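You operate a simulated robot arm through the tools that you are given. There is no shell and no other tool. Be economical: measure what you need, move in short steps, check, and stop when the job is done.

Carry out the task below with a simulated two-armed robot. There is one attempt and no reset: what you move stays moved.

## Task
Set the pH meter on the 10 pH standard and hold its reading.
Fine: free the old reading first; mode dial on 10 to set, back on RUN to hold.

It is judged by the outcome, as a careful person would: the job done as asked, and still so three seconds after it is handed in. It fails if anything else is knocked over, pushed out of place, dropped, spilled or broken.

## Robot
Two 7-joint arms with fingered hands on one trunk, on a base that drives. Base frame: it is fixed to the floor where the robot stands at the start and does not move with it; the origin is under the middle of the robot, x ahead of it, y to its left, z up; the surface under the hand at the start is at about z = 900. Units: mm, rad, N and s.
The left shoulder is at the start at [55, 158, 1118], the right one opposite. With the tool pointing down near the work surface each hand reaches from about 440 to 840 mm from the robot's upright axis, wherever it stands, measured 20 degrees to its own side. Places, roughly: buffer pump [500, -200, 1000]; hold button [500, 100, 900]; mode dial [600, 0, 900]; set button [500, 100, 900]; well marked ten pH [400, -100, 900]. Payload 4 kg a hand.
The tool frame of a hand sits at the grasp point between the pads (the TCP): z along the fingers, y along the line on which they close. The tips reach 30 mm beyond it. Largest opening 104 mm; the body of the gripper starts 35 mm behind the TCP. The gripper is a hand of 4 fingers: y runs from the thumb to the fingers, the wrist lies at [-15, -104, -178] in the tool frame, and closing takes about 1.5 s.
Orientation is told as [roll, pitch, yaw] about the base's x, y, z axes, in that order, counted from this pose: with the fingers straight down and the wrist toward the robot, the tool's x, y and z point along [0, 1, 0], [1, 0, 0] and [0, 0, -1] of the base frame.

## Interface
- The arms move only by the tool play_rows. It takes "left_targets", "right_targets" or both (then of equal length, played together; a hand with none holds still); each is a list of rows, each an object of numbers (a shift or turn left out is 0, a gripper value left out holds the last): "tx", "ty", "tz": the shift along the tool's x, y, z in units of 300 mm (1.0 is 300 mm); "ax", "ay", "az": the turn, a rotation vector about the tool's x, y, z in units of 90 degrees (1.0 is 90 degrees); "fingers": the gripper command, from -1 (shut) to 1 (fully open), values between in proportion. In form: [{"tx": .., "ty": .., "tz": .., "ax": .., "ay": .., "az": .., "fingers": ..}, ...]. A call has 1 to 8 rows; each row is the pose to reach, as a shift and turn from the pose commanded when the call began, along the tool's axes at that moment. A call with a number of a shift or a turn outside -1 to 1 is refused whole. A row lasts 0.2 s, in which the tool goes at most 50 mm and 0.15 rad; a call with a longer step from one row to the next is refused whole, and so is a gripper value outside its range. Where a pose cannot be reached the arm comes as near as it can. A force on the tool above 80 N (or 10 N above the force at the start of the call, whichever is more), or a blocked arm, ends the call early, and 0.2 s more pass. The fingers move at their own pace (about 45 mm/s each) and stop on an object; they squeeze with about 29 N. The grip force told is the motor's: it shows also when the fingers shut on nothing. Time passes only in rows, and 0.2 s behind the last, so rows that repeat a pose let the fingers close. It gives the time, the measured TCP pose, the force on the tool (base axes), the opening and the grip force at its end, in the units of the frame above (readings bear some noise), with the torque about the TCP (base axes, N m) and any sound that the robot's microphone picked up.
- Cameras (640 x 400 px; columns grow to the right, rows downward): "scene" is now at [137.2, 2.2, 1298.5]; the picture's right is [0.03, -1.00, -0.00], its down [-0.53, -0.02, -0.85] and it looks along [0.85, 0.03, -0.53] (base axes); focal length 214 px, centre (320, 200). "left" rides on the left gripper at [-61, -92, -130] in its tool frame; the picture's right is [-0.81, -0.28, 0.52], its down [0.53, -0.71, 0.45] and it looks along [0.24, 0.64, 0.72] (tool axes); focal length 275 px, centre (320, 200). "right" rides on the right gripper at [61, -92, -130] in its tool frame; the picture's right is [-0.81, 0.27, -0.52], its down [-0.53, -0.71, 0.46] and it looks along [-0.24, 0.64, 0.72] (tool axes); focal length 275 px, centre (320, 200). There is no depth. A picture from a camera that has moved, and an enlarged one, comes with that camera's place and axes in the base frame and with its lens.
- get_image(camera): a new picture of that camera. It takes no simulated time.
- lift_body(by): slides the trunk up (or, below 0, down) by that many mm; the arms and the scene camera ride with it, the base frame stays. It gives what a move gives, with no picture.
- roll_base(legs): drives the robot by 1 to 6 legs, each [ahead, turn to the left] in mm and rad, along the robot's own axes; the way and the turn of a leg run together, so that a leg with both is an arc; at most 1500 mm and 3.142 rad a leg. The arms and the cameras ride along, it lands a little off, and it stops where it bumps. It gives what a move gives.
- preshape(shape, hand): the hand has 4 fingers and takes this shape, open, in about a second: jaw (thumb against the fingers, like two jaws); tri (thumb and two fingers); tip (a fingertip pinch); poke (one finger out to press); point (the index stretched); flat (the hand flat); cup (the hand cupped); fist (a fist). The gripper value then closes the fingers along that shape, each until it touches; the sizes above hold for jaw. It gives what a move gives, with no picture.
- aim_head(pan, tilt): turns the head with the scene camera to pan (to the left, within 1.396 rad either way) and tilt (down, from -0.506 to 1.204), counted from straight ahead of the robot. It gives what a move gives.
- zoom(camera, box): a new picture of the part [left, top, right, bottom] of that camera's present view, enlarged. It takes no simulated time.
- hand_in(): hands the job in; it is judged then, once.

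Work in short steps. Places have to be worked out from the pictures, the camera data and where the tool is seen: move nearer, look again, correct. Check each grasp and each placing, and mend what went wrong. You have 120 turns and 100 pictures in all, those below and enlarged ones among them. Open the grippers and draw the arms clear of the work before you hand the job in, unless the task says otherwise; then end with one line.

The tools are called after ">>>" as name(argument=value, ...) on one line, values as JSON. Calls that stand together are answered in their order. play_rows: Moves the arms, as the interface text tells. Its arguments: {"type":"object","properties":{"left_targets":{"type":"array","items":{"type":"object","properties":{"tx":{"type":"number"},"ty":{"type":"number"},"tz":{"type":"number"},"ax":{"type":"number"},"ay":{"type":"number"},"az":{"type":"number"},"fingers":{"type":"number"}}}},"right_targets":{"type":"array","items":{"type":"object","properties":{"tx":{"type":"number"},"ty":{"type":"number"},"tz":{"type":"number"},"ax":{"type":"number"},"ay":{"type":"number"},"az":{"type":"number"},"fingers":{"type":"number"}}}}},"required":[]} The other tools are called the same way: lift_body (by) slides the trunk up or down; preshape (shape, hand) gives the hand a shape; roll_base (legs) drives the base; aim_head (pan, tilt) turns the head that bears the scene camera; get_image (camera) takes a picture; zoom (camera, box) takes an enlarged picture of a part of a camera's view; hand_in () hands the job in.

At the start:

```text
t: 0.0
left_ee_pos: [453.9, 296.8, 1258.1]
left_tool_rot: [-0.001, -0.001, 0.0]
left_ft_force: [0.3, 0.4, -0.3]
left_wrist_torque: [0.01, -0.01, -0.02]
left_opening: 103.5
left_grip_force: 0.0
left_shape: jaw
right_ee_pos: [604.2, -165.4, 1255.8]
right_tool_rot: [0.0, 0.001, -0.001]
right_ft_force: [0.4, 0.6, -0.5]
right_wrist_torque: [0.0, -0.04, -0.03]
right_opening: 103.6
right_grip_force: 0.1
right_shape: jaw
trunk travel left (down, up): [-325.0, 182.0]
robot x, y, heading: [1.0, -1.1, 0.004]
head pan, tilt: [0.03, 0.55]
```

scene: 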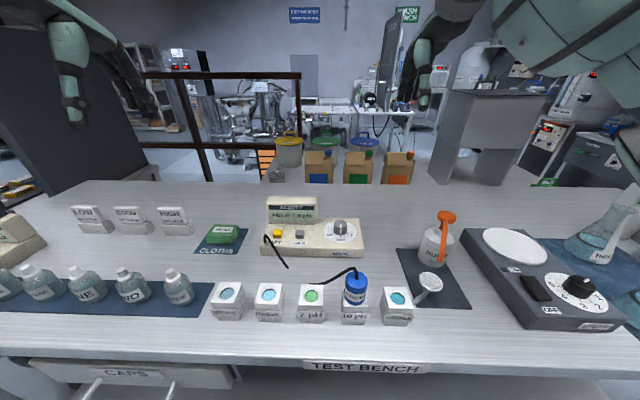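
right: 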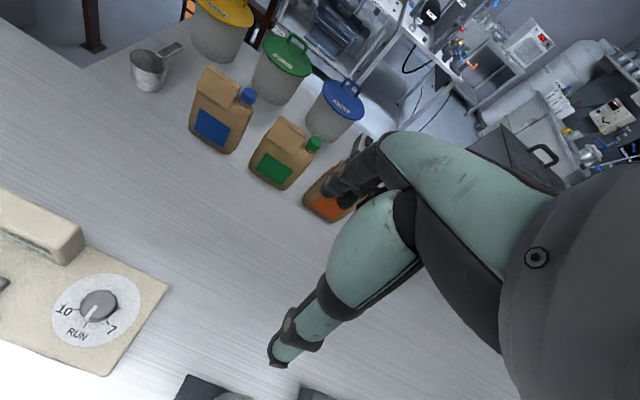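
left: 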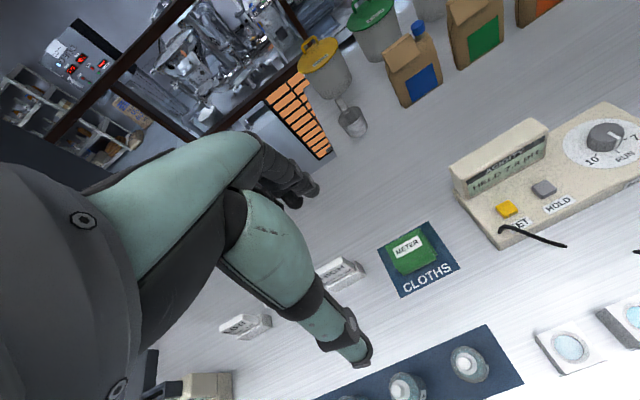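

I start with closer looks at the meter and the wells.

>>> zoom(camera="scene", box=[250, 185, 380, 266])

>>> zoom(camera="scene", box=[200, 240, 480, 415])

>>> zoom(camera="scene", box=[60, 190, 260, 315])

```text
4.92 times, centred on (315, 226) of scene
camera zoom: at [137.2, 2.2, 1298.5], right [0.03, -1.0, 0.0], down [-0.53, -0.02, -0.85], along [0.85, 0.03, -0.53], focal length 1056 px, centre (345, 74)
```

zoom: 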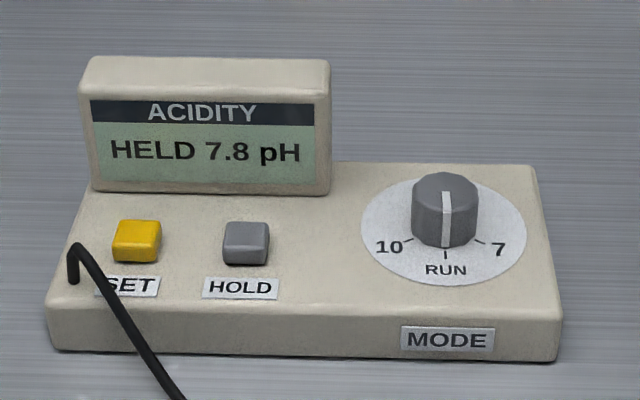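

```text
refused: 415 is not a number from 0 to 400
```

```text
3.20 times, centred on (160, 252) of scene
camera zoom: at [137.2, 2.2, 1298.5], right [0.03, -1.0, 0.0], down [-0.53, -0.02, -0.85], along [0.85, 0.03, -0.53], focal length 686 px, centre (832, 32)
```

zoom: 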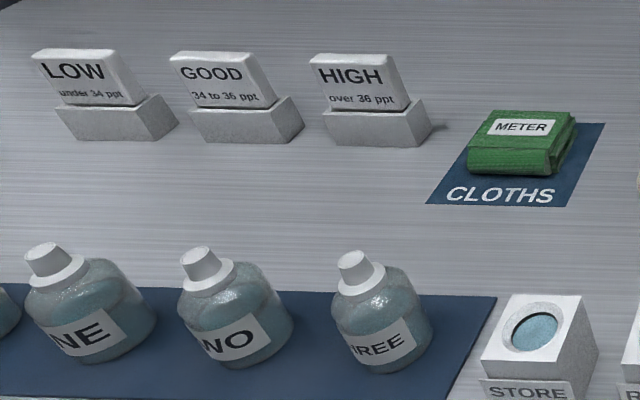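

>>> zoom(camera="scene", box=[200, 200, 480, 375])

>>> zoom(camera="scene", box=[320, 255, 420, 330])

```text
2.29 times, centred on (340, 288) of scene
camera zoom: at [137.2, 2.2, 1298.5], right [0.03, -1.0, 0.0], down [-0.53, -0.02, -0.85], along [0.85, 0.03, -0.53], focal length 490 px, centre (274, 0)
```

zoom: 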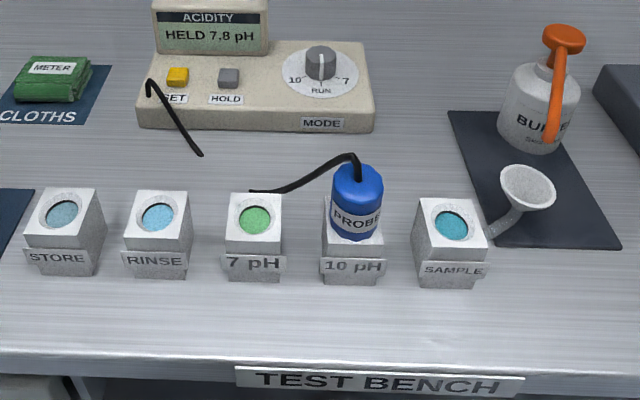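

```text
5.33 times, centred on (370, 292) of scene
camera zoom: at [137.2, 2.2, 1298.5], right [0.03, -1.0, 0.0], down [-0.53, -0.02, -0.85], along [0.85, 0.03, -0.53], focal length 1144 px, centre (53, -293)
```

zoom: 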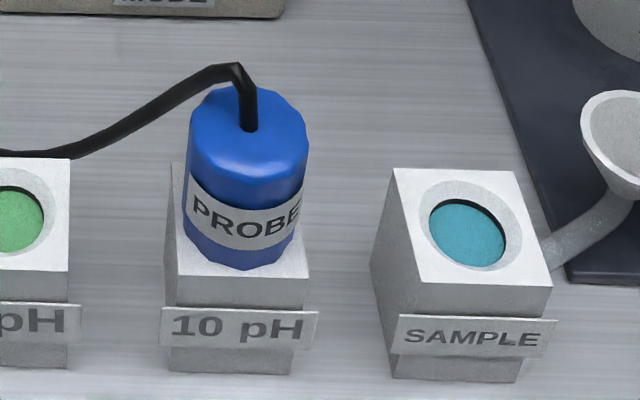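

The probe already stands in the 10 pH well, the meter shows HELD 7.8, and the dial is on RUN. By triangulation, HOLD is at about (535,64,952), SET at (536,120,952) and the dial top at about (564,-34,960). I'll shape the left hand to poke.

>>> preshape(hand="left", shape="poke")

>>> get_image(camera="left")

>>> get_image(camera="scene")

```text
t: 0.9
left_ee_pos: [437.1, 296.7, 1264.3]
left_tool_rot: [0.003, -0.014, 0.001]
left_ft_force: [0.1, -0.6, -0.7]
left_wrist_torque: [0.02, -0.01, 0.0]
left_opening: 0.0
left_grip_force: 0.2
left_shape: poke
right_ee_pos: [586.8, -164.5, 1263.3]
right_tool_rot: [-0.002, -0.012, -0.002]
right_ft_force: [0.6, -0.2, -0.5]
right_wrist_torque: [-0.01, 0.0, 0.04]
right_opening: 103.8
right_grip_force: 0.1
right_shape: jaw
trunk travel left (down, up): [-325.0, 182.0]
robot x, y, heading: [0.6, 1.5, -0.003]
head pan, tilt: [0.03, 0.55]
```

```text
92 pictures are left
camera left: at [343.2, 235.5, 1393.6], right [-0.27, -0.81, -0.52], down [-0.71, 0.53, -0.46], along [0.65, 0.24, -0.72], focal length 275 px, centre (320, 200)
```

left: 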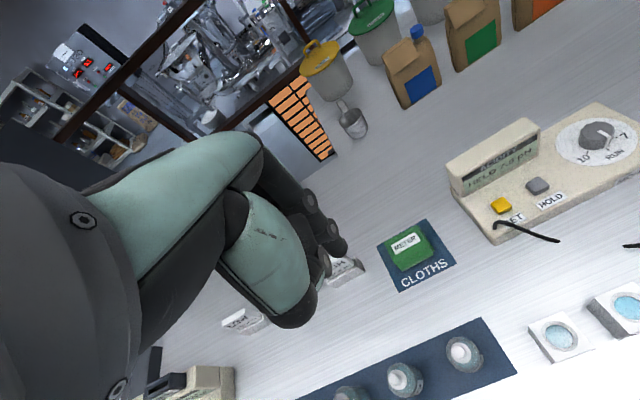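

```text
91 pictures are left
camera scene: at [135.9, 2.2, 1298.7], right [0.03, -1.0, 0.0], down [-0.53, -0.02, -0.85], along [0.85, 0.03, -0.53], focal length 214 px, centre (320, 200)
```

scene: 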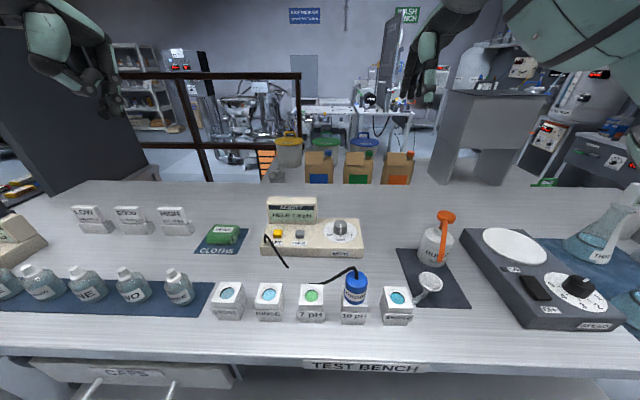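

The index tip sits roughly 30 mm below the TCP. I'll move the left hand to above HOLD with clearance, at TCP z of about 1090.

>>> play_rows(left_targets=[{"tx": -0.1, "ty": 0.04, "tz": 0.07}, {"tx": -0.2, "ty": 0.08, "tz": 0.14}, {"tx": -0.3, "ty": 0.12, "tz": 0.21}, {"tx": -0.4, "ty": 0.16, "tz": 0.28}, {"tx": -0.5, "ty": 0.2, "tz": 0.35}, {"tx": -0.6, "ty": 0.24, "tz": 0.42}, {"tx": -0.7, "ty": 0.28, "tz": 0.5}, {"tx": -0.775, "ty": 0.32, "tz": 0.57}])

>>> get_image(camera="left")

>>> get_image(camera="scene")

```text
t: 2.7
left_ee_pos: [532.2, 80.1, 1091.7]
left_tool_rot: [0.0, -0.012, 0.002]
left_ft_force: [0.2, 0.7, 0.4]
left_wrist_torque: [0.0, 0.01, -0.02]
left_opening: 0.2
left_grip_force: 0.1
left_shape: poke
left hand out of reach, approached as far as the arm can: row 8
right_ee_pos: [589.9, -163.9, 1261.7]
right_tool_rot: [-0.003, -0.008, 0.001]
right_ft_force: [-0.3, 1.1, -0.3]
right_wrist_torque: [-0.01, 0.01, 0.02]
right_opening: 104.1
right_grip_force: 0.1
right_shape: jaw
trunk travel left (down, up): [-325.0, 182.0]
robot x, y, heading: [-1.9, -0.3, 0.003]
head pan, tilt: [0.03, 0.55]
```

```text
90 pictures are left
camera left: at [438.4, 18.6, 1221.7], right [-0.27, -0.81, -0.52], down [-0.71, 0.53, -0.47], along [0.65, 0.24, -0.72], focal length 275 px, centre (320, 200)
```

left: 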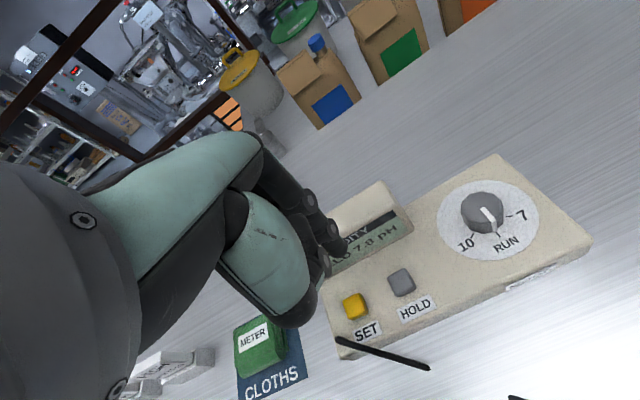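

```text
89 pictures are left
camera scene: at [139.3, 3.1, 1298.2], right [0.03, -1.0, 0.0], down [-0.53, -0.02, -0.84], along [0.84, 0.02, -0.54], focal length 214 px, centre (320, 200)
```

scene: 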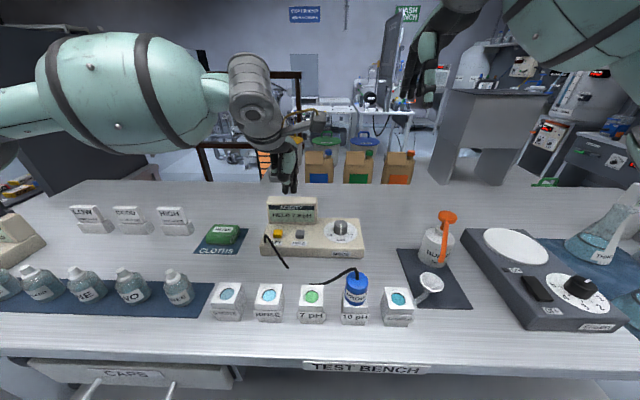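

The left arm runs short of reach inward at y≈80. I'll turn the base right so that the meter lies on the left arm's own side.

>>> roll_base(legs=[[0, -0.25]])

>>> get_image(camera="left")

```text
t: 4.1
left_ee_pos: [494.6, 4.0, 1128.0]
left_tool_rot: [0.003, 0.114, -0.116]
left_ft_force: [1.2, 1.8, -0.4]
left_wrist_torque: [-0.02, 0.08, -0.01]
left_opening: 0.0
left_grip_force: 0.0
left_shape: poke
right_ee_pos: [537.8, -288.6, 1252.8]
right_tool_rot: [-0.001, 0.003, -0.218]
right_ft_force: [-0.3, -0.9, -0.7]
right_wrist_torque: [0.03, 0.05, 0.01]
right_opening: 103.9
right_grip_force: 0.1
right_shape: jaw
trunk travel left (down, up): [-325.0, 182.0]
robot x, y, heading: [-18.9, 1.8, -0.162]
head pan, tilt: [0.03, 0.55]
stopped in leg 1: the robot was blocked; the commanded pose is now the measured one
```

```text
88 pictures are left
camera left: at [411.4, -48.4, 1268.2], right [-0.42, -0.77, -0.48], down [-0.69, 0.62, -0.37], along [0.58, 0.18, -0.79], focal length 275 px, centre (320, 200)
```

left: 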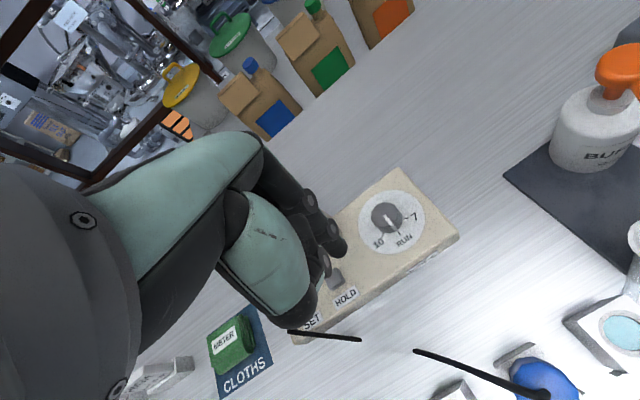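

The base was blocked at heading -0.162. I check the scene to see whether anything was touched.

>>> get_image(camera="scene")

```text
87 pictures are left
camera scene: at [121.6, -19.1, 1297.7], right [-0.13, -0.99, 0.0], down [-0.53, 0.07, -0.84], along [0.84, -0.11, -0.54], focal length 214 px, centre (320, 200)
```

scene: 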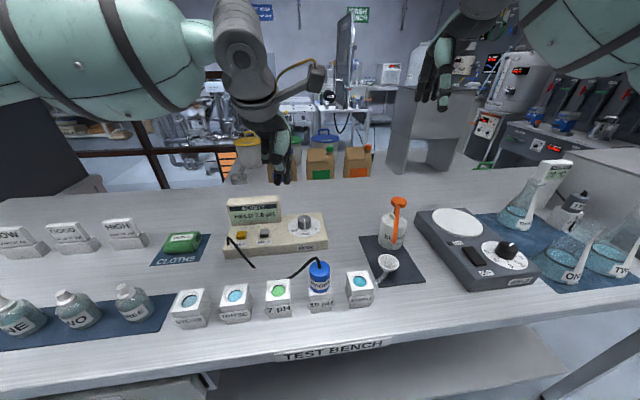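

Nothing on the bench moved. I'll level the left hand and bring it over HOLD (535,64) at TCP z of about 1068.

>>> play_rows(left_targets=[{"tx": 0.07, "ty": 0.044, "tz": 0.03, "ax": -0.0726}, {"tx": 0.14, "ty": 0.09, "tz": 0.1, "ax": -0.0726}, {"tx": 0.214, "ty": 0.131, "tz": 0.186, "ax": -0.0726}, {"tx": 0.214, "ty": 0.131, "tz": 0.186, "ax": -0.0726}])

>>> get_image(camera="left")

>>> zoom(camera="scene", box=[200, 130, 360, 230])

```text
t: 5.1
left_ee_pos: [520.5, 66.8, 1076.6]
left_tool_rot: [0.0, -0.013, -0.118]
left_ft_force: [0.6, -0.1, 1.1]
left_wrist_torque: [0.01, 0.04, 0.01]
left_opening: 0.3
left_grip_force: 0.1
left_shape: poke
right_ee_pos: [519.5, -284.0, 1262.5]
right_tool_rot: [-0.003, -0.012, -0.219]
right_ft_force: [0.6, 0.6, 0.1]
right_wrist_torque: [0.01, 0.01, 0.04]
right_opening: 103.9
right_grip_force: 0.0
right_shape: jaw
trunk travel left (down, up): [-325.0, 182.0]
robot x, y, heading: [-17.4, 0.3, -0.163]
head pan, tilt: [0.03, 0.55]
```

```text
86 pictures are left
camera left: at [418.3, 16.8, 1205.3], right [-0.36, -0.77, -0.52], down [-0.64, 0.61, -0.46], along [0.68, 0.17, -0.72], focal length 275 px, centre (320, 200)
```

left: 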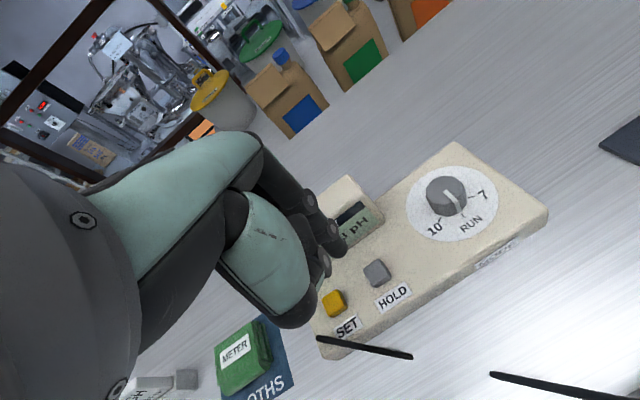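

```text
4.00 times, centred on (280, 180) of scene
camera zoom: at [115.2, -16.8, 1298.6], right [-0.13, -0.99, 0.0], down [-0.53, 0.07, -0.85], along [0.84, -0.11, -0.53], focal length 858 px, centre (480, 280)
```

zoom: 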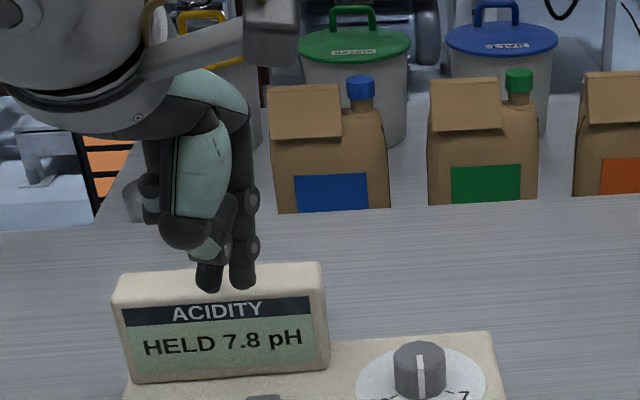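

Now I locate the fingertip precisely with enlarged views.

>>> zoom(camera="left", box=[240, 140, 432, 340])

>>> zoom(camera="scene", box=[220, 155, 300, 205])

```text
2.00 times, centred on (336, 240) of left
camera zoom: at [418.3, 16.8, 1205.3], right [-0.36, -0.77, -0.52], down [-0.64, 0.61, -0.46], along [0.68, 0.17, -0.72], focal length 551 px, centre (288, 120)
```

zoom: 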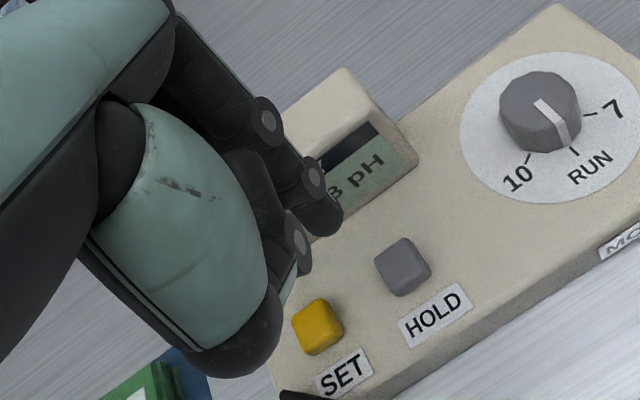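

```text
8.00 times, centred on (260, 180) of scene
camera zoom: at [115.2, -16.8, 1298.6], right [-0.13, -0.99, 0.0], down [-0.53, 0.07, -0.85], along [0.84, -0.11, -0.53], focal length 1716 px, centre (800, 360)
```

zoom: 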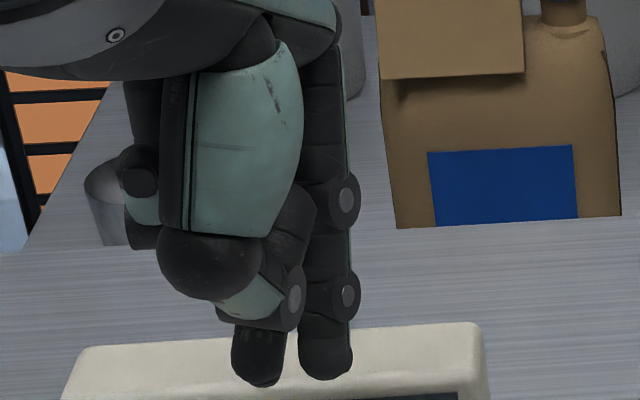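

The index tip sits at about (509,57,1056), which is offset (-11,-10,-20) from the TCP, and HOLD is at (535.5,62.5,952). I'll shift over it and go down 65 mm, then check.

>>> play_rows(left_targets=[{"tx": 0.03, "ty": 0.085, "tz": 0.03}, {"tx": 0.03, "ty": 0.085, "tz": 0.12}, {"tx": 0.03, "ty": 0.085, "tz": 0.217}, {"tx": 0.03, "ty": 0.085, "tz": 0.217}])

>>> zoom(camera="left", box=[240, 140, 432, 340])

>>> zoom(camera="scene", box=[220, 185, 340, 260])

```text
t: 6.1
left_ee_pos: [546.6, 73.7, 1012.2]
left_tool_rot: [-0.001, -0.013, -0.119]
left_ft_force: [-0.4, 0.1, 0.2]
left_wrist_torque: [0.02, 0.01, 0.04]
left_opening: 0.0
left_grip_force: 0.0
left_shape: poke
right_ee_pos: [518.6, -284.2, 1263.0]
right_tool_rot: [-0.001, -0.012, -0.219]
right_ft_force: [0.2, 0.1, 0.0]
right_wrist_torque: [0.0, 0.0, 0.01]
right_opening: 104.3
right_grip_force: 0.1
right_shape: jaw
trunk travel left (down, up): [-325.0, 182.0]
robot x, y, heading: [-20.3, 0.0, -0.161]
head pan, tilt: [0.03, 0.55]
```

```text
2.00 times, centred on (336, 240) of left
camera zoom: at [445.9, 22.7, 1140.6], right [-0.36, -0.77, -0.52], down [-0.64, 0.61, -0.47], along [0.68, 0.17, -0.72], focal length 551 px, centre (288, 120)
```

zoom: 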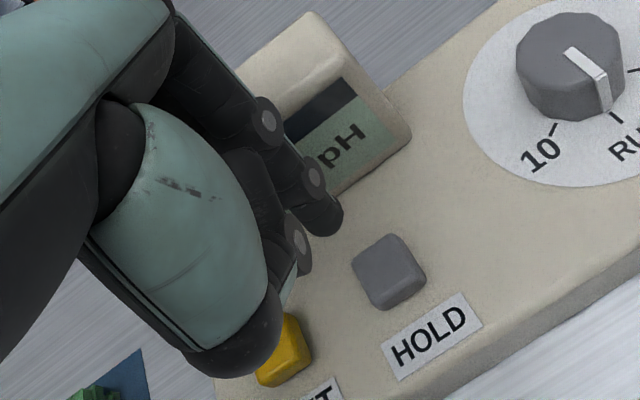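

```text
5.33 times, centred on (280, 222) of scene
camera zoom: at [114.5, -16.8, 1298.7], right [-0.13, -0.99, 0.0], down [-0.53, 0.07, -0.85], along [0.84, -0.11, -0.53], focal length 1144 px, centre (533, 80)
```

zoom: 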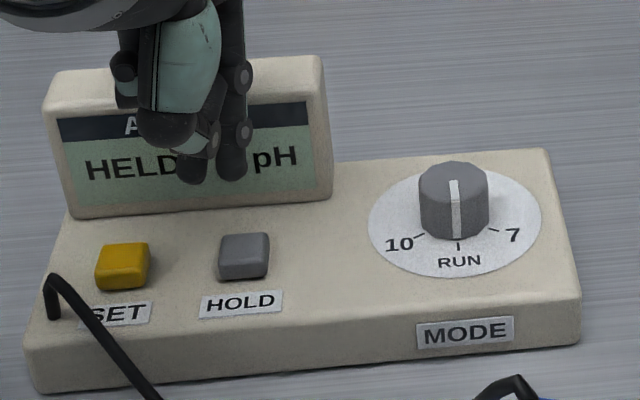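

The tip is at about (528,61,1003) and HOLD at about (533,62,952). I'll go 4 mm forward and 32 mm down.

>>> play_rows(left_targets=[{"tx": 0.003, "ty": 0.013, "tz": 0.055}, {"tx": 0.003, "ty": 0.013, "tz": 0.107}, {"tx": 0.003, "ty": 0.013, "tz": 0.107}])

>>> zoom(camera="left", box=[240, 140, 432, 340])

>>> zoom(camera="scene", box=[220, 185, 340, 260])

```text
t: 6.9
left_ee_pos: [548.0, 72.9, 978.8]
left_tool_rot: [0.002, -0.01, -0.117]
left_ft_force: [-16.9, 0.5, 3.5]
left_wrist_torque: [0.02, -0.55, 0.13]
left_opening: 0.0
left_grip_force: 0.0
left_shape: poke
right_ee_pos: [518.1, -285.6, 1264.1]
right_tool_rot: [-0.003, -0.014, -0.216]
right_ft_force: [-0.3, 0.4, 0.1]
right_wrist_torque: [-0.01, 0.02, 0.0]
right_opening: 103.9
right_grip_force: 0.1
right_shape: jaw
trunk travel left (down, up): [-325.0, 182.0]
robot x, y, heading: [-20.3, -0.2, -0.158]
head pan, tilt: [0.03, 0.55]
```

```text
2.00 times, centred on (336, 240) of left
camera zoom: at [446.8, 22.9, 1108.6], right [-0.36, -0.77, -0.52], down [-0.64, 0.61, -0.46], along [0.68, 0.17, -0.72], focal length 551 px, centre (288, 120)
```

zoom: 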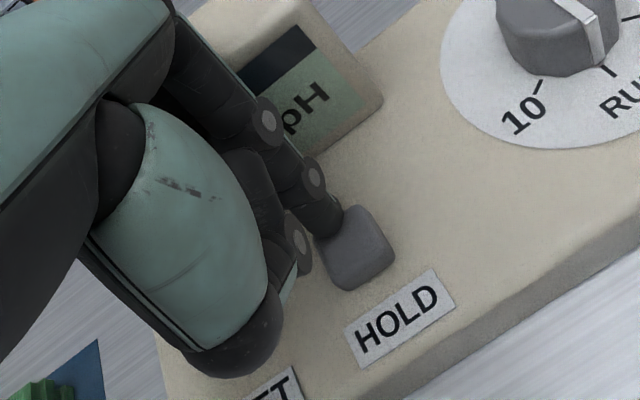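

```text
5.33 times, centred on (280, 222) of scene
camera zoom: at [111.1, -17.3, 1299.1], right [-0.13, -0.99, 0.0], down [-0.52, 0.07, -0.85], along [0.84, -0.11, -0.53], focal length 1144 px, centre (533, 80)
```

zoom: 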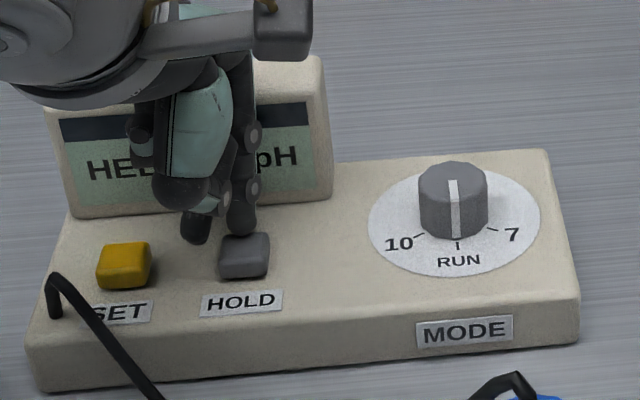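

The -17 N reading means the hand is leaning on the display, and the tip is at HOLD's back edge. I'll lift slightly and draw back 12 mm.

>>> play_rows(left_targets=[{"ty": -0.02, "tz": -0.03}, {"ty": -0.043, "tz": -0.04}, {"ty": -0.043, "tz": -0.04}])

>>> zoom(camera="left", box=[240, 140, 432, 340])

>>> zoom(camera="scene", box=[220, 185, 340, 260])

```text
t: 7.7
left_ee_pos: [537.7, 74.9, 991.0]
left_tool_rot: [0.0, -0.016, -0.118]
left_ft_force: [-0.3, -0.1, 0.4]
left_wrist_torque: [0.02, 0.02, -0.03]
left_opening: 0.2
left_grip_force: 0.0
left_shape: poke
right_ee_pos: [521.7, -284.5, 1263.6]
right_tool_rot: [-0.003, -0.014, -0.218]
right_ft_force: [-0.4, 0.1, -0.4]
right_wrist_torque: [-0.01, -0.03, 0.01]
right_opening: 103.9
right_grip_force: 0.0
right_shape: jaw
trunk travel left (down, up): [-325.0, 182.0]
robot x, y, heading: [-18.6, 3.3, -0.165]
head pan, tilt: [0.03, 0.55]
```

```text
2.00 times, centred on (336, 240) of left
camera zoom: at [438.1, 25.0, 1120.4], right [-0.36, -0.77, -0.52], down [-0.64, 0.61, -0.46], along [0.68, 0.17, -0.72], focal length 551 px, centre (288, 120)
```

zoom: 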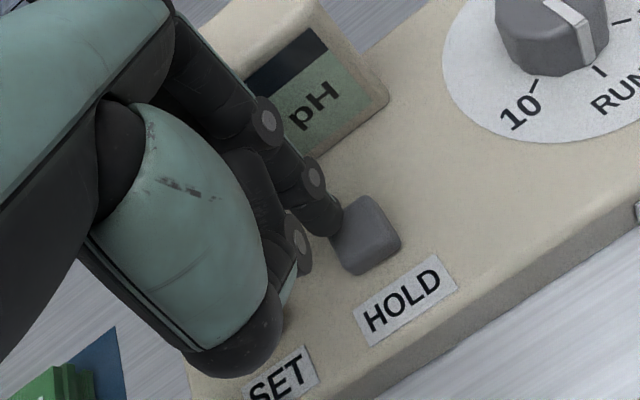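

```text
5.33 times, centred on (280, 222) of scene
camera zoom: at [115.1, -17.1, 1298.7], right [-0.13, -0.99, 0.0], down [-0.53, 0.07, -0.85], along [0.84, -0.11, -0.53], focal length 1144 px, centre (533, 80)
```

zoom: 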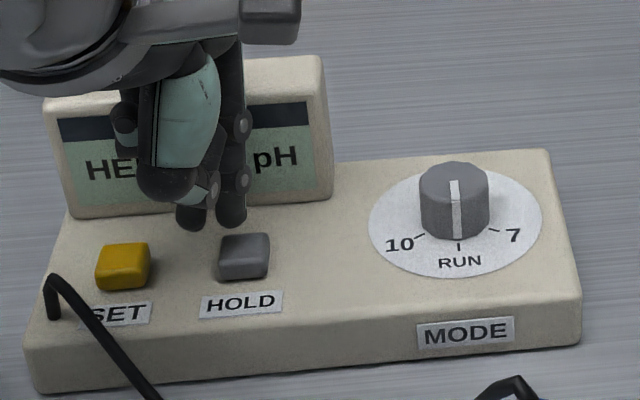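

The tip is at about (519,63,982) and HOLD's top is centred at (533,62,952). I'll lean the hand back 0.2 rad so its upper part clears the display, and move 9 mm forward.

>>> play_rows(left_targets=[{"ax": -0.064}, {"ty": 0.015, "ax": -0.127}, {"ty": 0.03, "ax": -0.127}, {"ty": 0.03, "ax": -0.127}])

>>> zoom(camera="left", box=[240, 140, 432, 340])

>>> zoom(camera="scene", box=[220, 185, 340, 260])

```text
t: 8.7
left_ee_pos: [546.4, 73.9, 990.6]
left_tool_rot: [0.0, -0.212, -0.119]
left_ft_force: [-0.7, -0.3, 0.9]
left_wrist_torque: [-0.02, 0.01, 0.0]
left_opening: 0.0
left_grip_force: 0.1
left_shape: poke
right_ee_pos: [518.8, -284.9, 1262.3]
right_tool_rot: [-0.001, -0.013, -0.218]
right_ft_force: [-0.2, 0.6, -0.6]
right_wrist_torque: [-0.02, 0.03, -0.03]
right_opening: 103.9
right_grip_force: 0.1
right_shape: jaw
trunk travel left (down, up): [-325.0, 182.0]
robot x, y, heading: [-18.0, 2.5, -0.162]
head pan, tilt: [0.03, 0.55]
```

```text
2.00 times, centred on (336, 240) of left
camera zoom: at [423.4, 26.5, 1099.3], right [-0.25, -0.79, -0.56], down [-0.53, 0.6, -0.6], along [0.81, 0.15, -0.57], focal length 551 px, centre (288, 120)
```

zoom: 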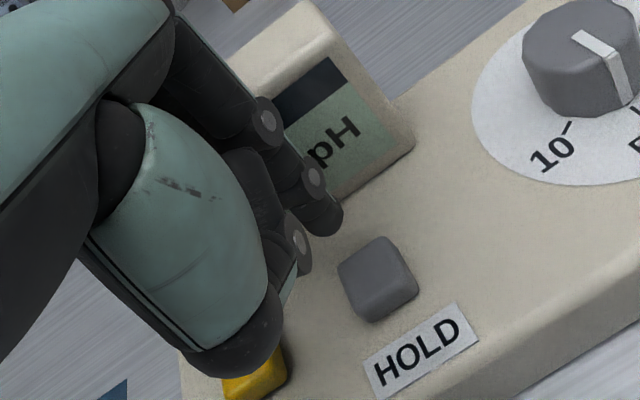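

```text
5.33 times, centred on (280, 222) of scene
camera zoom: at [114.6, -17.1, 1298.8], right [-0.13, -0.99, 0.0], down [-0.53, 0.07, -0.85], along [0.84, -0.11, -0.53], focal length 1144 px, centre (533, 80)
```

zoom: 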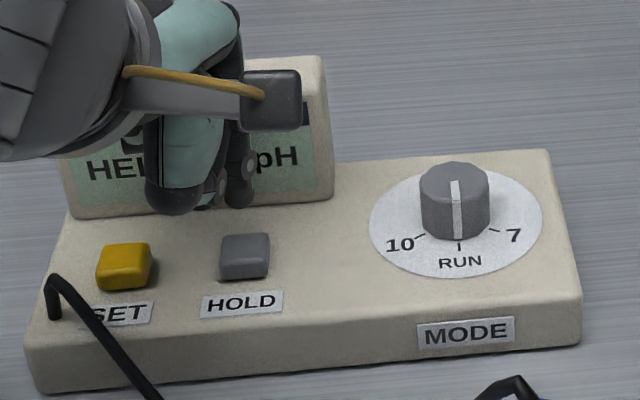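

The tip is at about (525,59,990). I'll move (8,3,-25) to hover just above the button.

>>> play_rows(left_targets=[{"tx": 0.013, "ty": 0.007, "tz": 0.04}, {"tx": 0.013, "ty": 0.007, "tz": 0.087}, {"tx": 0.013, "ty": 0.007, "tz": 0.087}])

>>> zoom(camera="left", box=[240, 140, 432, 340])

>>> zoom(camera="scene", box=[220, 185, 340, 260])

```text
t: 9.5
left_ee_pos: [552.5, 76.1, 967.0]
left_tool_rot: [0.001, -0.215, -0.119]
left_ft_force: [-19.4, 0.4, 4.5]
left_wrist_torque: [0.06, -0.44, 0.16]
left_opening: 0.3
left_grip_force: 0.2
left_shape: poke
right_ee_pos: [516.5, -285.2, 1264.8]
right_tool_rot: [-0.001, -0.016, -0.218]
right_ft_force: [0.2, 0.4, -0.5]
right_wrist_torque: [0.01, -0.02, 0.01]
right_opening: 103.7
right_grip_force: 0.1
right_shape: jaw
trunk travel left (down, up): [-325.0, 182.0]
robot x, y, heading: [-19.0, 2.0, -0.158]
head pan, tilt: [0.03, 0.55]
```

```text
2.00 times, centred on (336, 240) of left
camera zoom: at [428.1, 29.1, 1075.2], right [-0.25, -0.79, -0.56], down [-0.53, 0.6, -0.6], along [0.81, 0.15, -0.57], focal length 551 px, centre (288, 120)
```

zoom: 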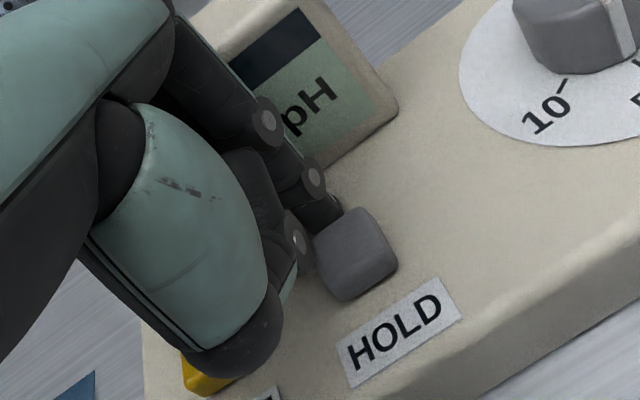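

```text
5.33 times, centred on (280, 222) of scene
camera zoom: at [111.4, -17.5, 1299.1], right [-0.13, -0.99, 0.0], down [-0.52, 0.07, -0.85], along [0.84, -0.11, -0.53], focal length 1144 px, centre (533, 80)
```

zoom: 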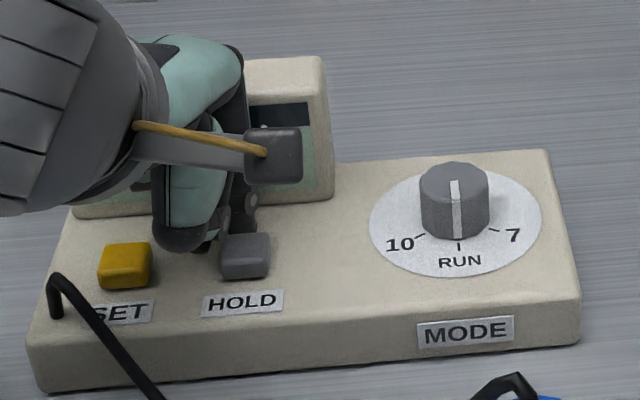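

Both views show the tip behind the button, so the true tip offset is about 27 mm along the tool's z, as specified. I'll lift straight out, then draw back to hover above HOLD.

>>> play_rows(left_targets=[{"tx": -0.002, "ty": 0.001, "tz": -0.085}, {"tx": -0.032, "ty": -0.064, "tz": -0.116}, {"tx": -0.032, "ty": -0.064, "tz": -0.116}])

>>> zoom(camera="left", box=[240, 140, 432, 340])

>>> zoom(camera="scene", box=[220, 185, 340, 260])

```text
t: 10.3
left_ee_pos: [530.9, 71.2, 996.3]
left_tool_rot: [0.0, -0.213, -0.115]
left_ft_force: [0.4, 1.2, -0.3]
left_wrist_torque: [0.01, 0.0, -0.02]
left_opening: 0.0
left_grip_force: 0.1
left_shape: poke
right_ee_pos: [520.6, -285.4, 1261.8]
right_tool_rot: [0.001, -0.011, -0.219]
right_ft_force: [0.3, -0.9, -0.4]
right_wrist_torque: [-0.03, 0.01, -0.01]
right_opening: 104.0
right_grip_force: 0.1
right_shape: jaw
trunk travel left (down, up): [-325.0, 182.0]
robot x, y, heading: [-16.0, 4.9, -0.158]
head pan, tilt: [0.03, 0.55]
```

```text
2.00 times, centred on (336, 240) of left
camera zoom: at [405.6, 23.2, 1105.0], right [-0.25, -0.79, -0.56], down [-0.53, 0.6, -0.6], along [0.81, 0.15, -0.57], focal length 551 px, centre (288, 120)
```

zoom: 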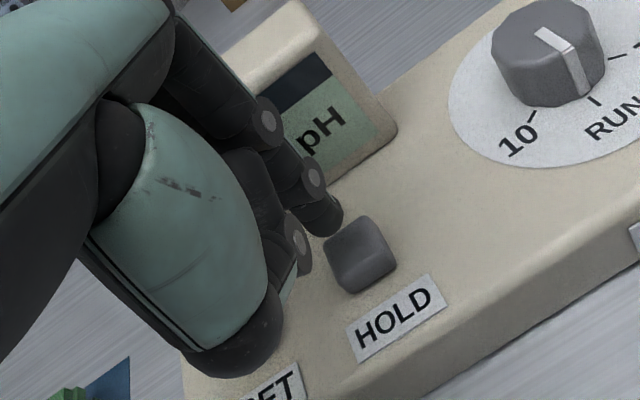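

```text
5.33 times, centred on (280, 222) of scene
camera zoom: at [115.1, -17.1, 1298.7], right [-0.13, -0.99, 0.0], down [-0.53, 0.07, -0.85], along [0.84, -0.11, -0.53], focal length 1144 px, centre (533, 80)
```

zoom: 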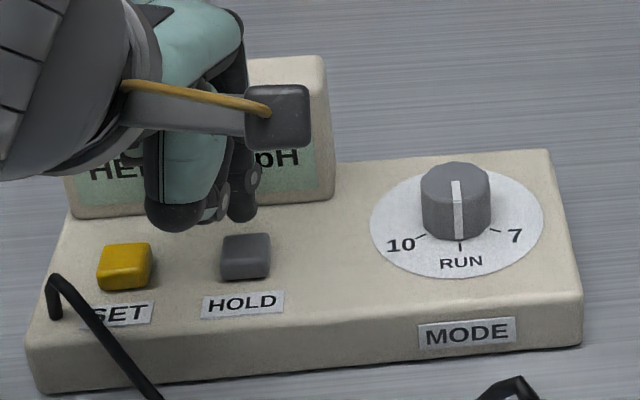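

The hover agrees with the prediction: tip at about (537,62,970), over HOLD. I'll press straight down in small steps.

>>> play_rows(left_targets=[{"ty": -0.009, "tz": 0.039}, {"ty": -0.0112, "tz": 0.052}, {"ty": -0.0126, "tz": 0.0587}, {"ty": -0.0126, "tz": 0.0587}])

>>> zoom(camera="scene", box=[220, 185, 340, 260])

>>> zoom(camera="left", box=[240, 140, 432, 340])

```text
t: 11.3
left_ee_pos: [529.6, 69.5, 978.2]
left_tool_rot: [0.002, -0.213, -0.12]
left_ft_force: [-1.1, -0.1, 1.0]
left_wrist_torque: [-0.01, 0.0, 0.02]
left_opening: 0.1
left_grip_force: 0.0
left_shape: poke
right_ee_pos: [521.7, -284.6, 1261.9]
right_tool_rot: [-0.002, -0.013, -0.219]
right_ft_force: [0.5, 0.1, 0.4]
right_wrist_torque: [0.01, -0.02, -0.01]
right_opening: 103.9
right_grip_force: 0.1
right_shape: jaw
trunk travel left (down, up): [-325.0, 182.0]
robot x, y, heading: [-16.7, 0.9, -0.158]
head pan, tilt: [0.03, 0.55]
```

```text
5.33 times, centred on (280, 222) of scene
camera zoom: at [114.7, -17.5, 1298.8], right [-0.13, -0.99, 0.0], down [-0.53, 0.07, -0.85], along [0.84, -0.11, -0.53], focal length 1144 px, centre (533, 80)
```

zoom: 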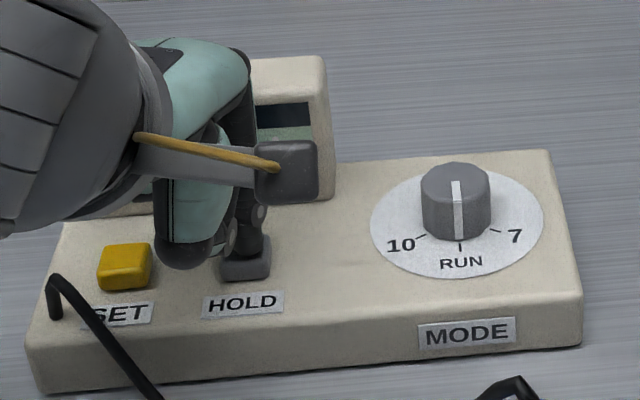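

```text
2.00 times, centred on (336, 240) of left
camera zoom: at [404.9, 22.7, 1086.6], right [-0.25, -0.79, -0.56], down [-0.53, 0.6, -0.6], along [0.81, 0.15, -0.57], focal length 551 px, centre (288, 120)
```

zoom: 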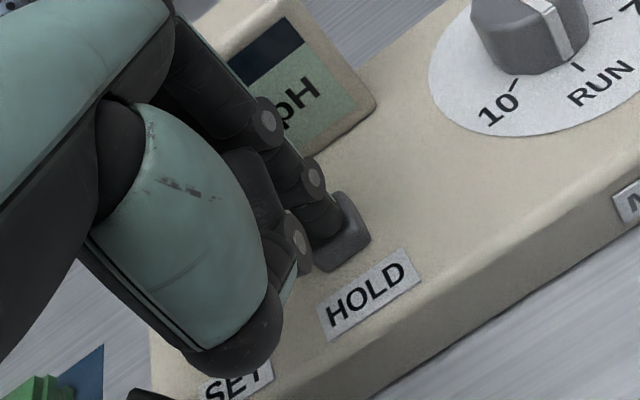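

The tip is right over HOLD's top. I'll press another few mm and return, watching force and sound.

>>> play_rows(left_targets=[{"ty": -0.0014, "tz": 0.007}, {"ty": -0.0028, "tz": 0.014}, {"ty": -0.0042, "tz": 0.02}])

```text
t: 12.1
left_ee_pos: [528.6, 69.5, 972.4]
left_tool_rot: [-0.002, -0.215, -0.118]
left_ft_force: [1.0, 0.3, 4.6]
left_wrist_torque: [0.02, 0.0, -0.01]
left_opening: 0.1
left_grip_force: 0.0
left_shape: poke
right_ee_pos: [520.7, -285.3, 1262.5]
right_tool_rot: [-0.002, -0.012, -0.217]
right_ft_force: [-0.2, 0.4, -0.2]
right_wrist_torque: [-0.02, 0.01, 0.01]
right_opening: 104.0
right_grip_force: 0.1
right_shape: jaw
trunk travel left (down, up): [-325.0, 182.0]
robot x, y, heading: [-17.3, -0.4, -0.156]
head pan, tilt: [0.03, 0.55]
heard: click
```

A click: HOLD was pressed. I'll lift off and read the display.

>>> play_rows(left_targets=[{"ty": 0.015, "tz": -0.07}, {"ty": -0.06, "tz": -0.18}, {"ty": -0.15, "tz": -0.3}, {"ty": -0.25, "tz": -0.4}, {"ty": -0.25, "tz": -0.4}])

>>> zoom(camera="scene", box=[200, 185, 360, 285])

>>> get_image(camera="left")

```text
t: 13.3
left_ee_pos: [430.8, 82.0, 1073.4]
left_tool_rot: [0.002, -0.21, -0.119]
left_ft_force: [0.9, -0.4, 0.4]
left_wrist_torque: [0.0, 0.02, -0.01]
left_opening: 0.0
left_grip_force: 0.1
left_shape: poke
right_ee_pos: [523.7, -284.8, 1261.1]
right_tool_rot: [-0.003, -0.012, -0.219]
right_ft_force: [0.0, 0.5, -1.0]
right_wrist_torque: [-0.02, 0.01, 0.0]
right_opening: 104.2
right_grip_force: 0.1
right_shape: jaw
trunk travel left (down, up): [-325.0, 182.0]
robot x, y, heading: [-16.2, 2.8, -0.155]
head pan, tilt: [0.03, 0.55]
```

```text
4.00 times, centred on (280, 235) of scene
camera zoom: at [115.8, -17.5, 1298.7], right [-0.13, -0.99, 0.0], down [-0.53, 0.07, -0.85], along [0.84, -0.11, -0.53], focal length 858 px, centre (480, 60)
```

zoom: 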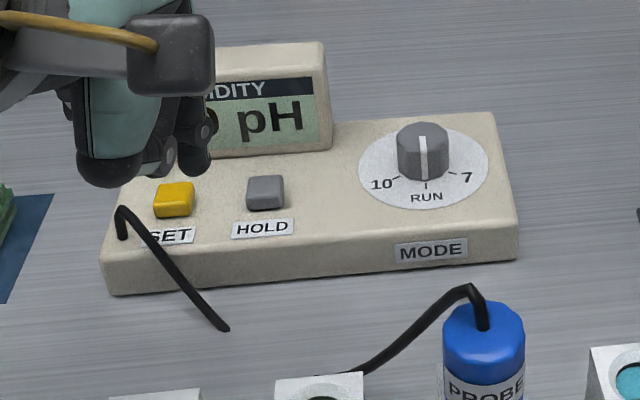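

```text
67 pictures are left
camera left: at [307.1, 34.8, 1181.1], right [-0.25, -0.79, -0.56], down [-0.53, 0.6, -0.59], along [0.81, 0.15, -0.57], focal length 275 px, centre (320, 200)
```

left: 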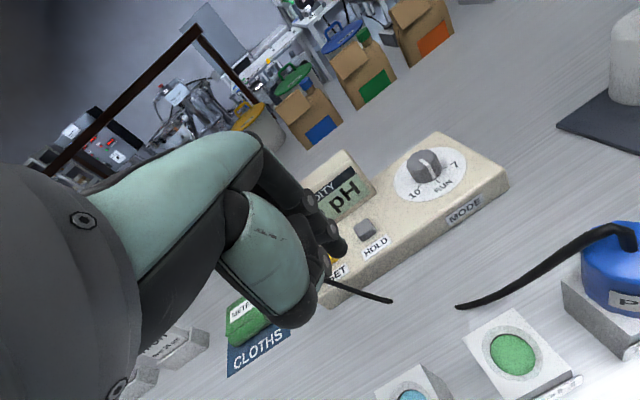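

I'll move the left hand aside to see the full display.

>>> play_rows(left_targets=[{"tx": 0.1, "tz": -0.1}, {"tx": 0.2, "tz": -0.2}, {"tx": 0.3, "tz": -0.3}, {"tx": 0.4, "tz": -0.4}, {"tx": 0.4, "tz": -0.4}])

>>> zoom(camera="scene", box=[200, 185, 360, 285])

```text
t: 14.5
left_ee_pos: [420.5, 202.6, 1190.0]
left_tool_rot: [0.002, -0.211, -0.118]
left_ft_force: [0.0, 0.5, 0.2]
left_wrist_torque: [0.0, -0.01, -0.03]
left_opening: 0.0
left_grip_force: 0.1
left_shape: poke
right_ee_pos: [523.2, -285.4, 1261.1]
right_tool_rot: [-0.002, -0.011, -0.217]
right_ft_force: [-0.5, 0.0, -0.2]
right_wrist_torque: [0.04, 0.02, 0.0]
right_opening: 103.9
right_grip_force: 0.0
right_shape: jaw
trunk travel left (down, up): [-325.0, 182.0]
robot x, y, heading: [-13.1, -1.6, -0.155]
head pan, tilt: [0.03, 0.55]
```

```text
4.00 times, centred on (280, 235) of scene
camera zoom: at [115.3, -18.6, 1298.8], right [-0.13, -0.99, 0.0], down [-0.53, 0.07, -0.85], along [0.84, -0.11, -0.53], focal length 858 px, centre (480, 60)
```

zoom: 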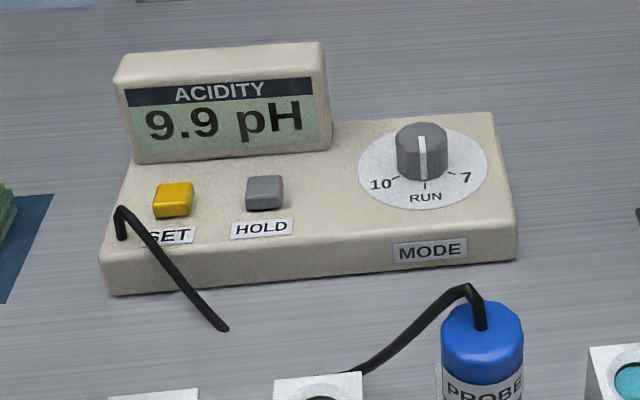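

The hold is freed: it now reads live 9.9 pH, so the probe is truly in the 10 standard. Next I'll back off 70 mm and turn 0.17 more to the right, so that dial and buttons are all well in the left arm's reach.

>>> roll_base(legs=[[-70, 0], [0, -0.17]])

>>> preshape(hand="left", shape="jaw")

>>> aim_head(pan=0.3, tilt=0.6)

>>> get_image(camera="scene")

>>> get_image(camera="left")

```text
t: 16.3
left_ee_pos: [388.9, 137.1, 1185.4]
left_tool_rot: [0.0, -0.203, -0.288]
left_ft_force: [0.1, -0.1, -0.1]
left_wrist_torque: [-0.01, 0.01, -0.05]
left_opening: 0.1
left_grip_force: 0.1
left_shape: poke
right_ee_pos: [406.8, -363.0, 1255.8]
right_tool_rot: [-0.005, -0.001, -0.387]
right_ft_force: [0.2, -0.4, 0.3]
right_wrist_torque: [0.03, 0.02, 0.02]
right_opening: 103.9
right_grip_force: 0.1
right_shape: jaw
trunk travel left (down, up): [-325.0, 182.0]
robot x, y, heading: [-87.3, 13.7, -0.336]
head pan, tilt: [0.03, 0.55]
```

```text
t: 17.2
left_ee_pos: [365.5, 142.1, 1195.1]
left_tool_rot: [0.003, -0.223, -0.288]
left_ft_force: [-0.8, 0.8, -0.2]
left_wrist_torque: [-0.01, -0.04, 0.01]
left_opening: 103.7
left_grip_force: 0.2
left_shape: jaw
right_ee_pos: [383.7, -355.8, 1268.0]
right_tool_rot: [-0.003, -0.023, -0.388]
right_ft_force: [0.0, 0.1, -0.2]
right_wrist_torque: [0.0, -0.04, 0.01]
right_opening: 103.9
right_grip_force: 0.1
right_shape: jaw
trunk travel left (down, up): [-325.0, 182.0]
robot x, y, heading: [-83.7, 16.5, -0.341]
head pan, tilt: [0.03, 0.55]
```

```text
t: 18.0
left_ee_pos: [369.9, 140.4, 1192.9]
left_tool_rot: [0.002, -0.22, -0.287]
left_ft_force: [0.7, 0.6, 0.4]
left_wrist_torque: [-0.04, -0.01, -0.01]
left_opening: 104.1
left_grip_force: 0.1
left_shape: jaw
right_ee_pos: [387.5, -358.4, 1265.1]
right_tool_rot: [-0.004, -0.018, -0.39]
right_ft_force: [-0.3, -0.3, -0.9]
right_wrist_torque: [0.01, 0.0, -0.01]
right_opening: 103.8
right_grip_force: 0.0
right_shape: jaw
trunk travel left (down, up): [-325.0, 182.0]
robot x, y, heading: [-87.5, 14.4, -0.334]
head pan, tilt: [0.3, 0.6]
```

```text
65 pictures are left
camera scene: at [47.5, -3.4, 1294.0], right [-0.04, -1.0, 0.0], down [-0.57, 0.03, -0.82], along [0.82, -0.03, -0.58], focal length 214 px, centre (320, 200)
```

scene: 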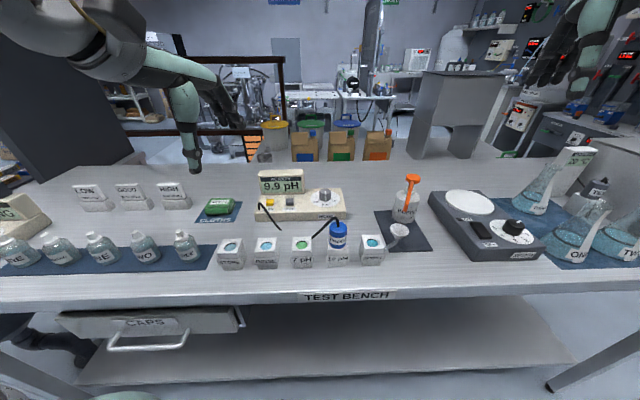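

```text
64 pictures are left
camera left: at [238.5, 115.3, 1300.4], right [-0.38, -0.73, -0.57], down [-0.42, 0.68, -0.6], along [0.82, 0.01, -0.57], focal length 275 px, centre (320, 200)
```

left: 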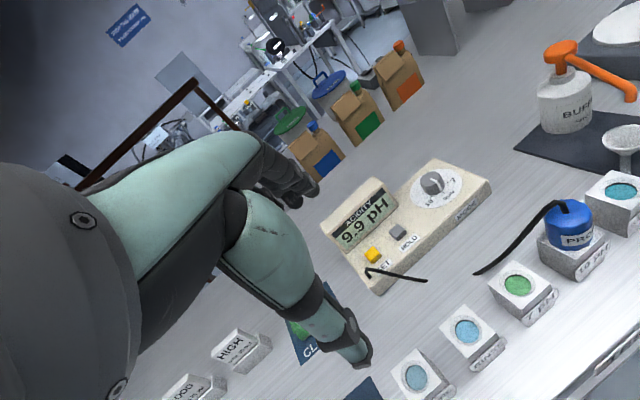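

The live reading is 9.9 and the bench is undisturbed. I'll bring the left hand (jaw, open) above the dial at about (560,-37), levelled and with yaw 0, at TCP z 1060.

>>> play_rows(left_targets=[{"tx": -0.055, "ty": 0.094, "tz": 0.086, "ax": 0.02, "ay": 0.003, "az": -0.026}, {"tx": -0.11, "ty": 0.188, "tz": 0.172, "ax": 0.06, "ay": 0.009, "az": -0.078}, {"tx": -0.166, "ty": 0.282, "tz": 0.258, "ax": 0.1, "ay": 0.014, "az": -0.13}, {"tx": -0.222, "ty": 0.377, "tz": 0.344, "ax": 0.14, "ay": 0.02, "az": -0.183}, {"tx": -0.277, "ty": 0.471, "tz": 0.43, "ax": 0.14, "ay": 0.02, "az": -0.183}, {"tx": -0.333, "ty": 0.565, "tz": 0.516, "ax": 0.14, "ay": 0.02, "az": -0.183}, {"tx": -0.388, "ty": 0.659, "tz": 0.602, "ax": 0.14, "ay": 0.02, "az": -0.183}, {"tx": -0.388, "ty": 0.659, "tz": 0.602, "ax": 0.14, "ay": 0.02, "az": -0.183}])

>>> get_image(camera="left")

>>> zoom(camera="scene", box=[230, 120, 390, 220])

```text
t: 19.8
left_ee_pos: [557.8, -34.0, 1061.1]
left_tool_rot: [-0.002, -0.003, 0.002]
left_ft_force: [-0.2, -0.3, -0.9]
left_wrist_torque: [-0.01, 0.01, -0.03]
left_opening: 103.9
left_grip_force: 0.0
left_shape: jaw
right_ee_pos: [385.5, -356.4, 1267.8]
right_tool_rot: [-0.002, -0.021, -0.387]
right_ft_force: [-0.1, 0.4, 0.4]
right_wrist_torque: [-0.03, -0.01, 0.0]
right_opening: 103.9
right_grip_force: 0.0
right_shape: jaw
trunk travel left (down, up): [-325.0, 182.0]
robot x, y, heading: [-88.0, 16.9, -0.34]
head pan, tilt: [0.3, 0.6]
```

```text
63 pictures are left
camera left: at [464.6, -95.5, 1191.8], right [-0.27, -0.81, -0.52], down [-0.71, 0.53, -0.46], along [0.65, 0.24, -0.72], focal length 275 px, centre (320, 200)
```

left: 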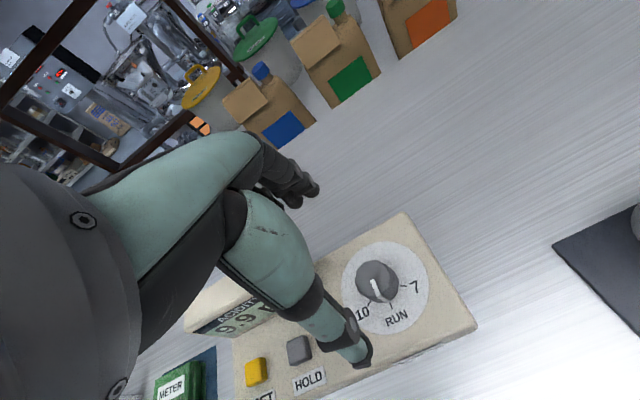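

```text
4.00 times, centred on (310, 170) of scene
camera zoom: at [46.1, -3.1, 1294.2], right [-0.04, -1.0, 0.0], down [-0.57, 0.02, -0.82], along [0.82, -0.03, -0.57], focal length 858 px, centre (360, 320)
```

zoom: 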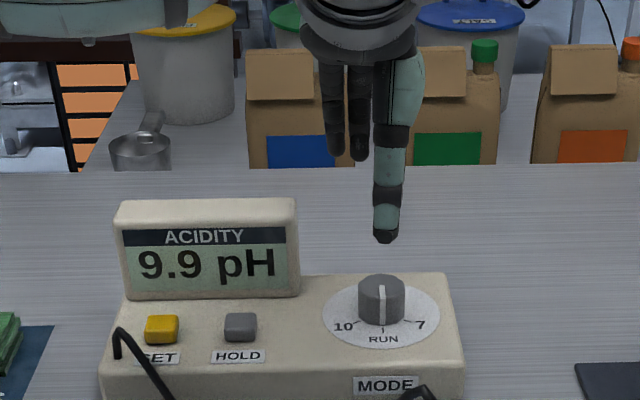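

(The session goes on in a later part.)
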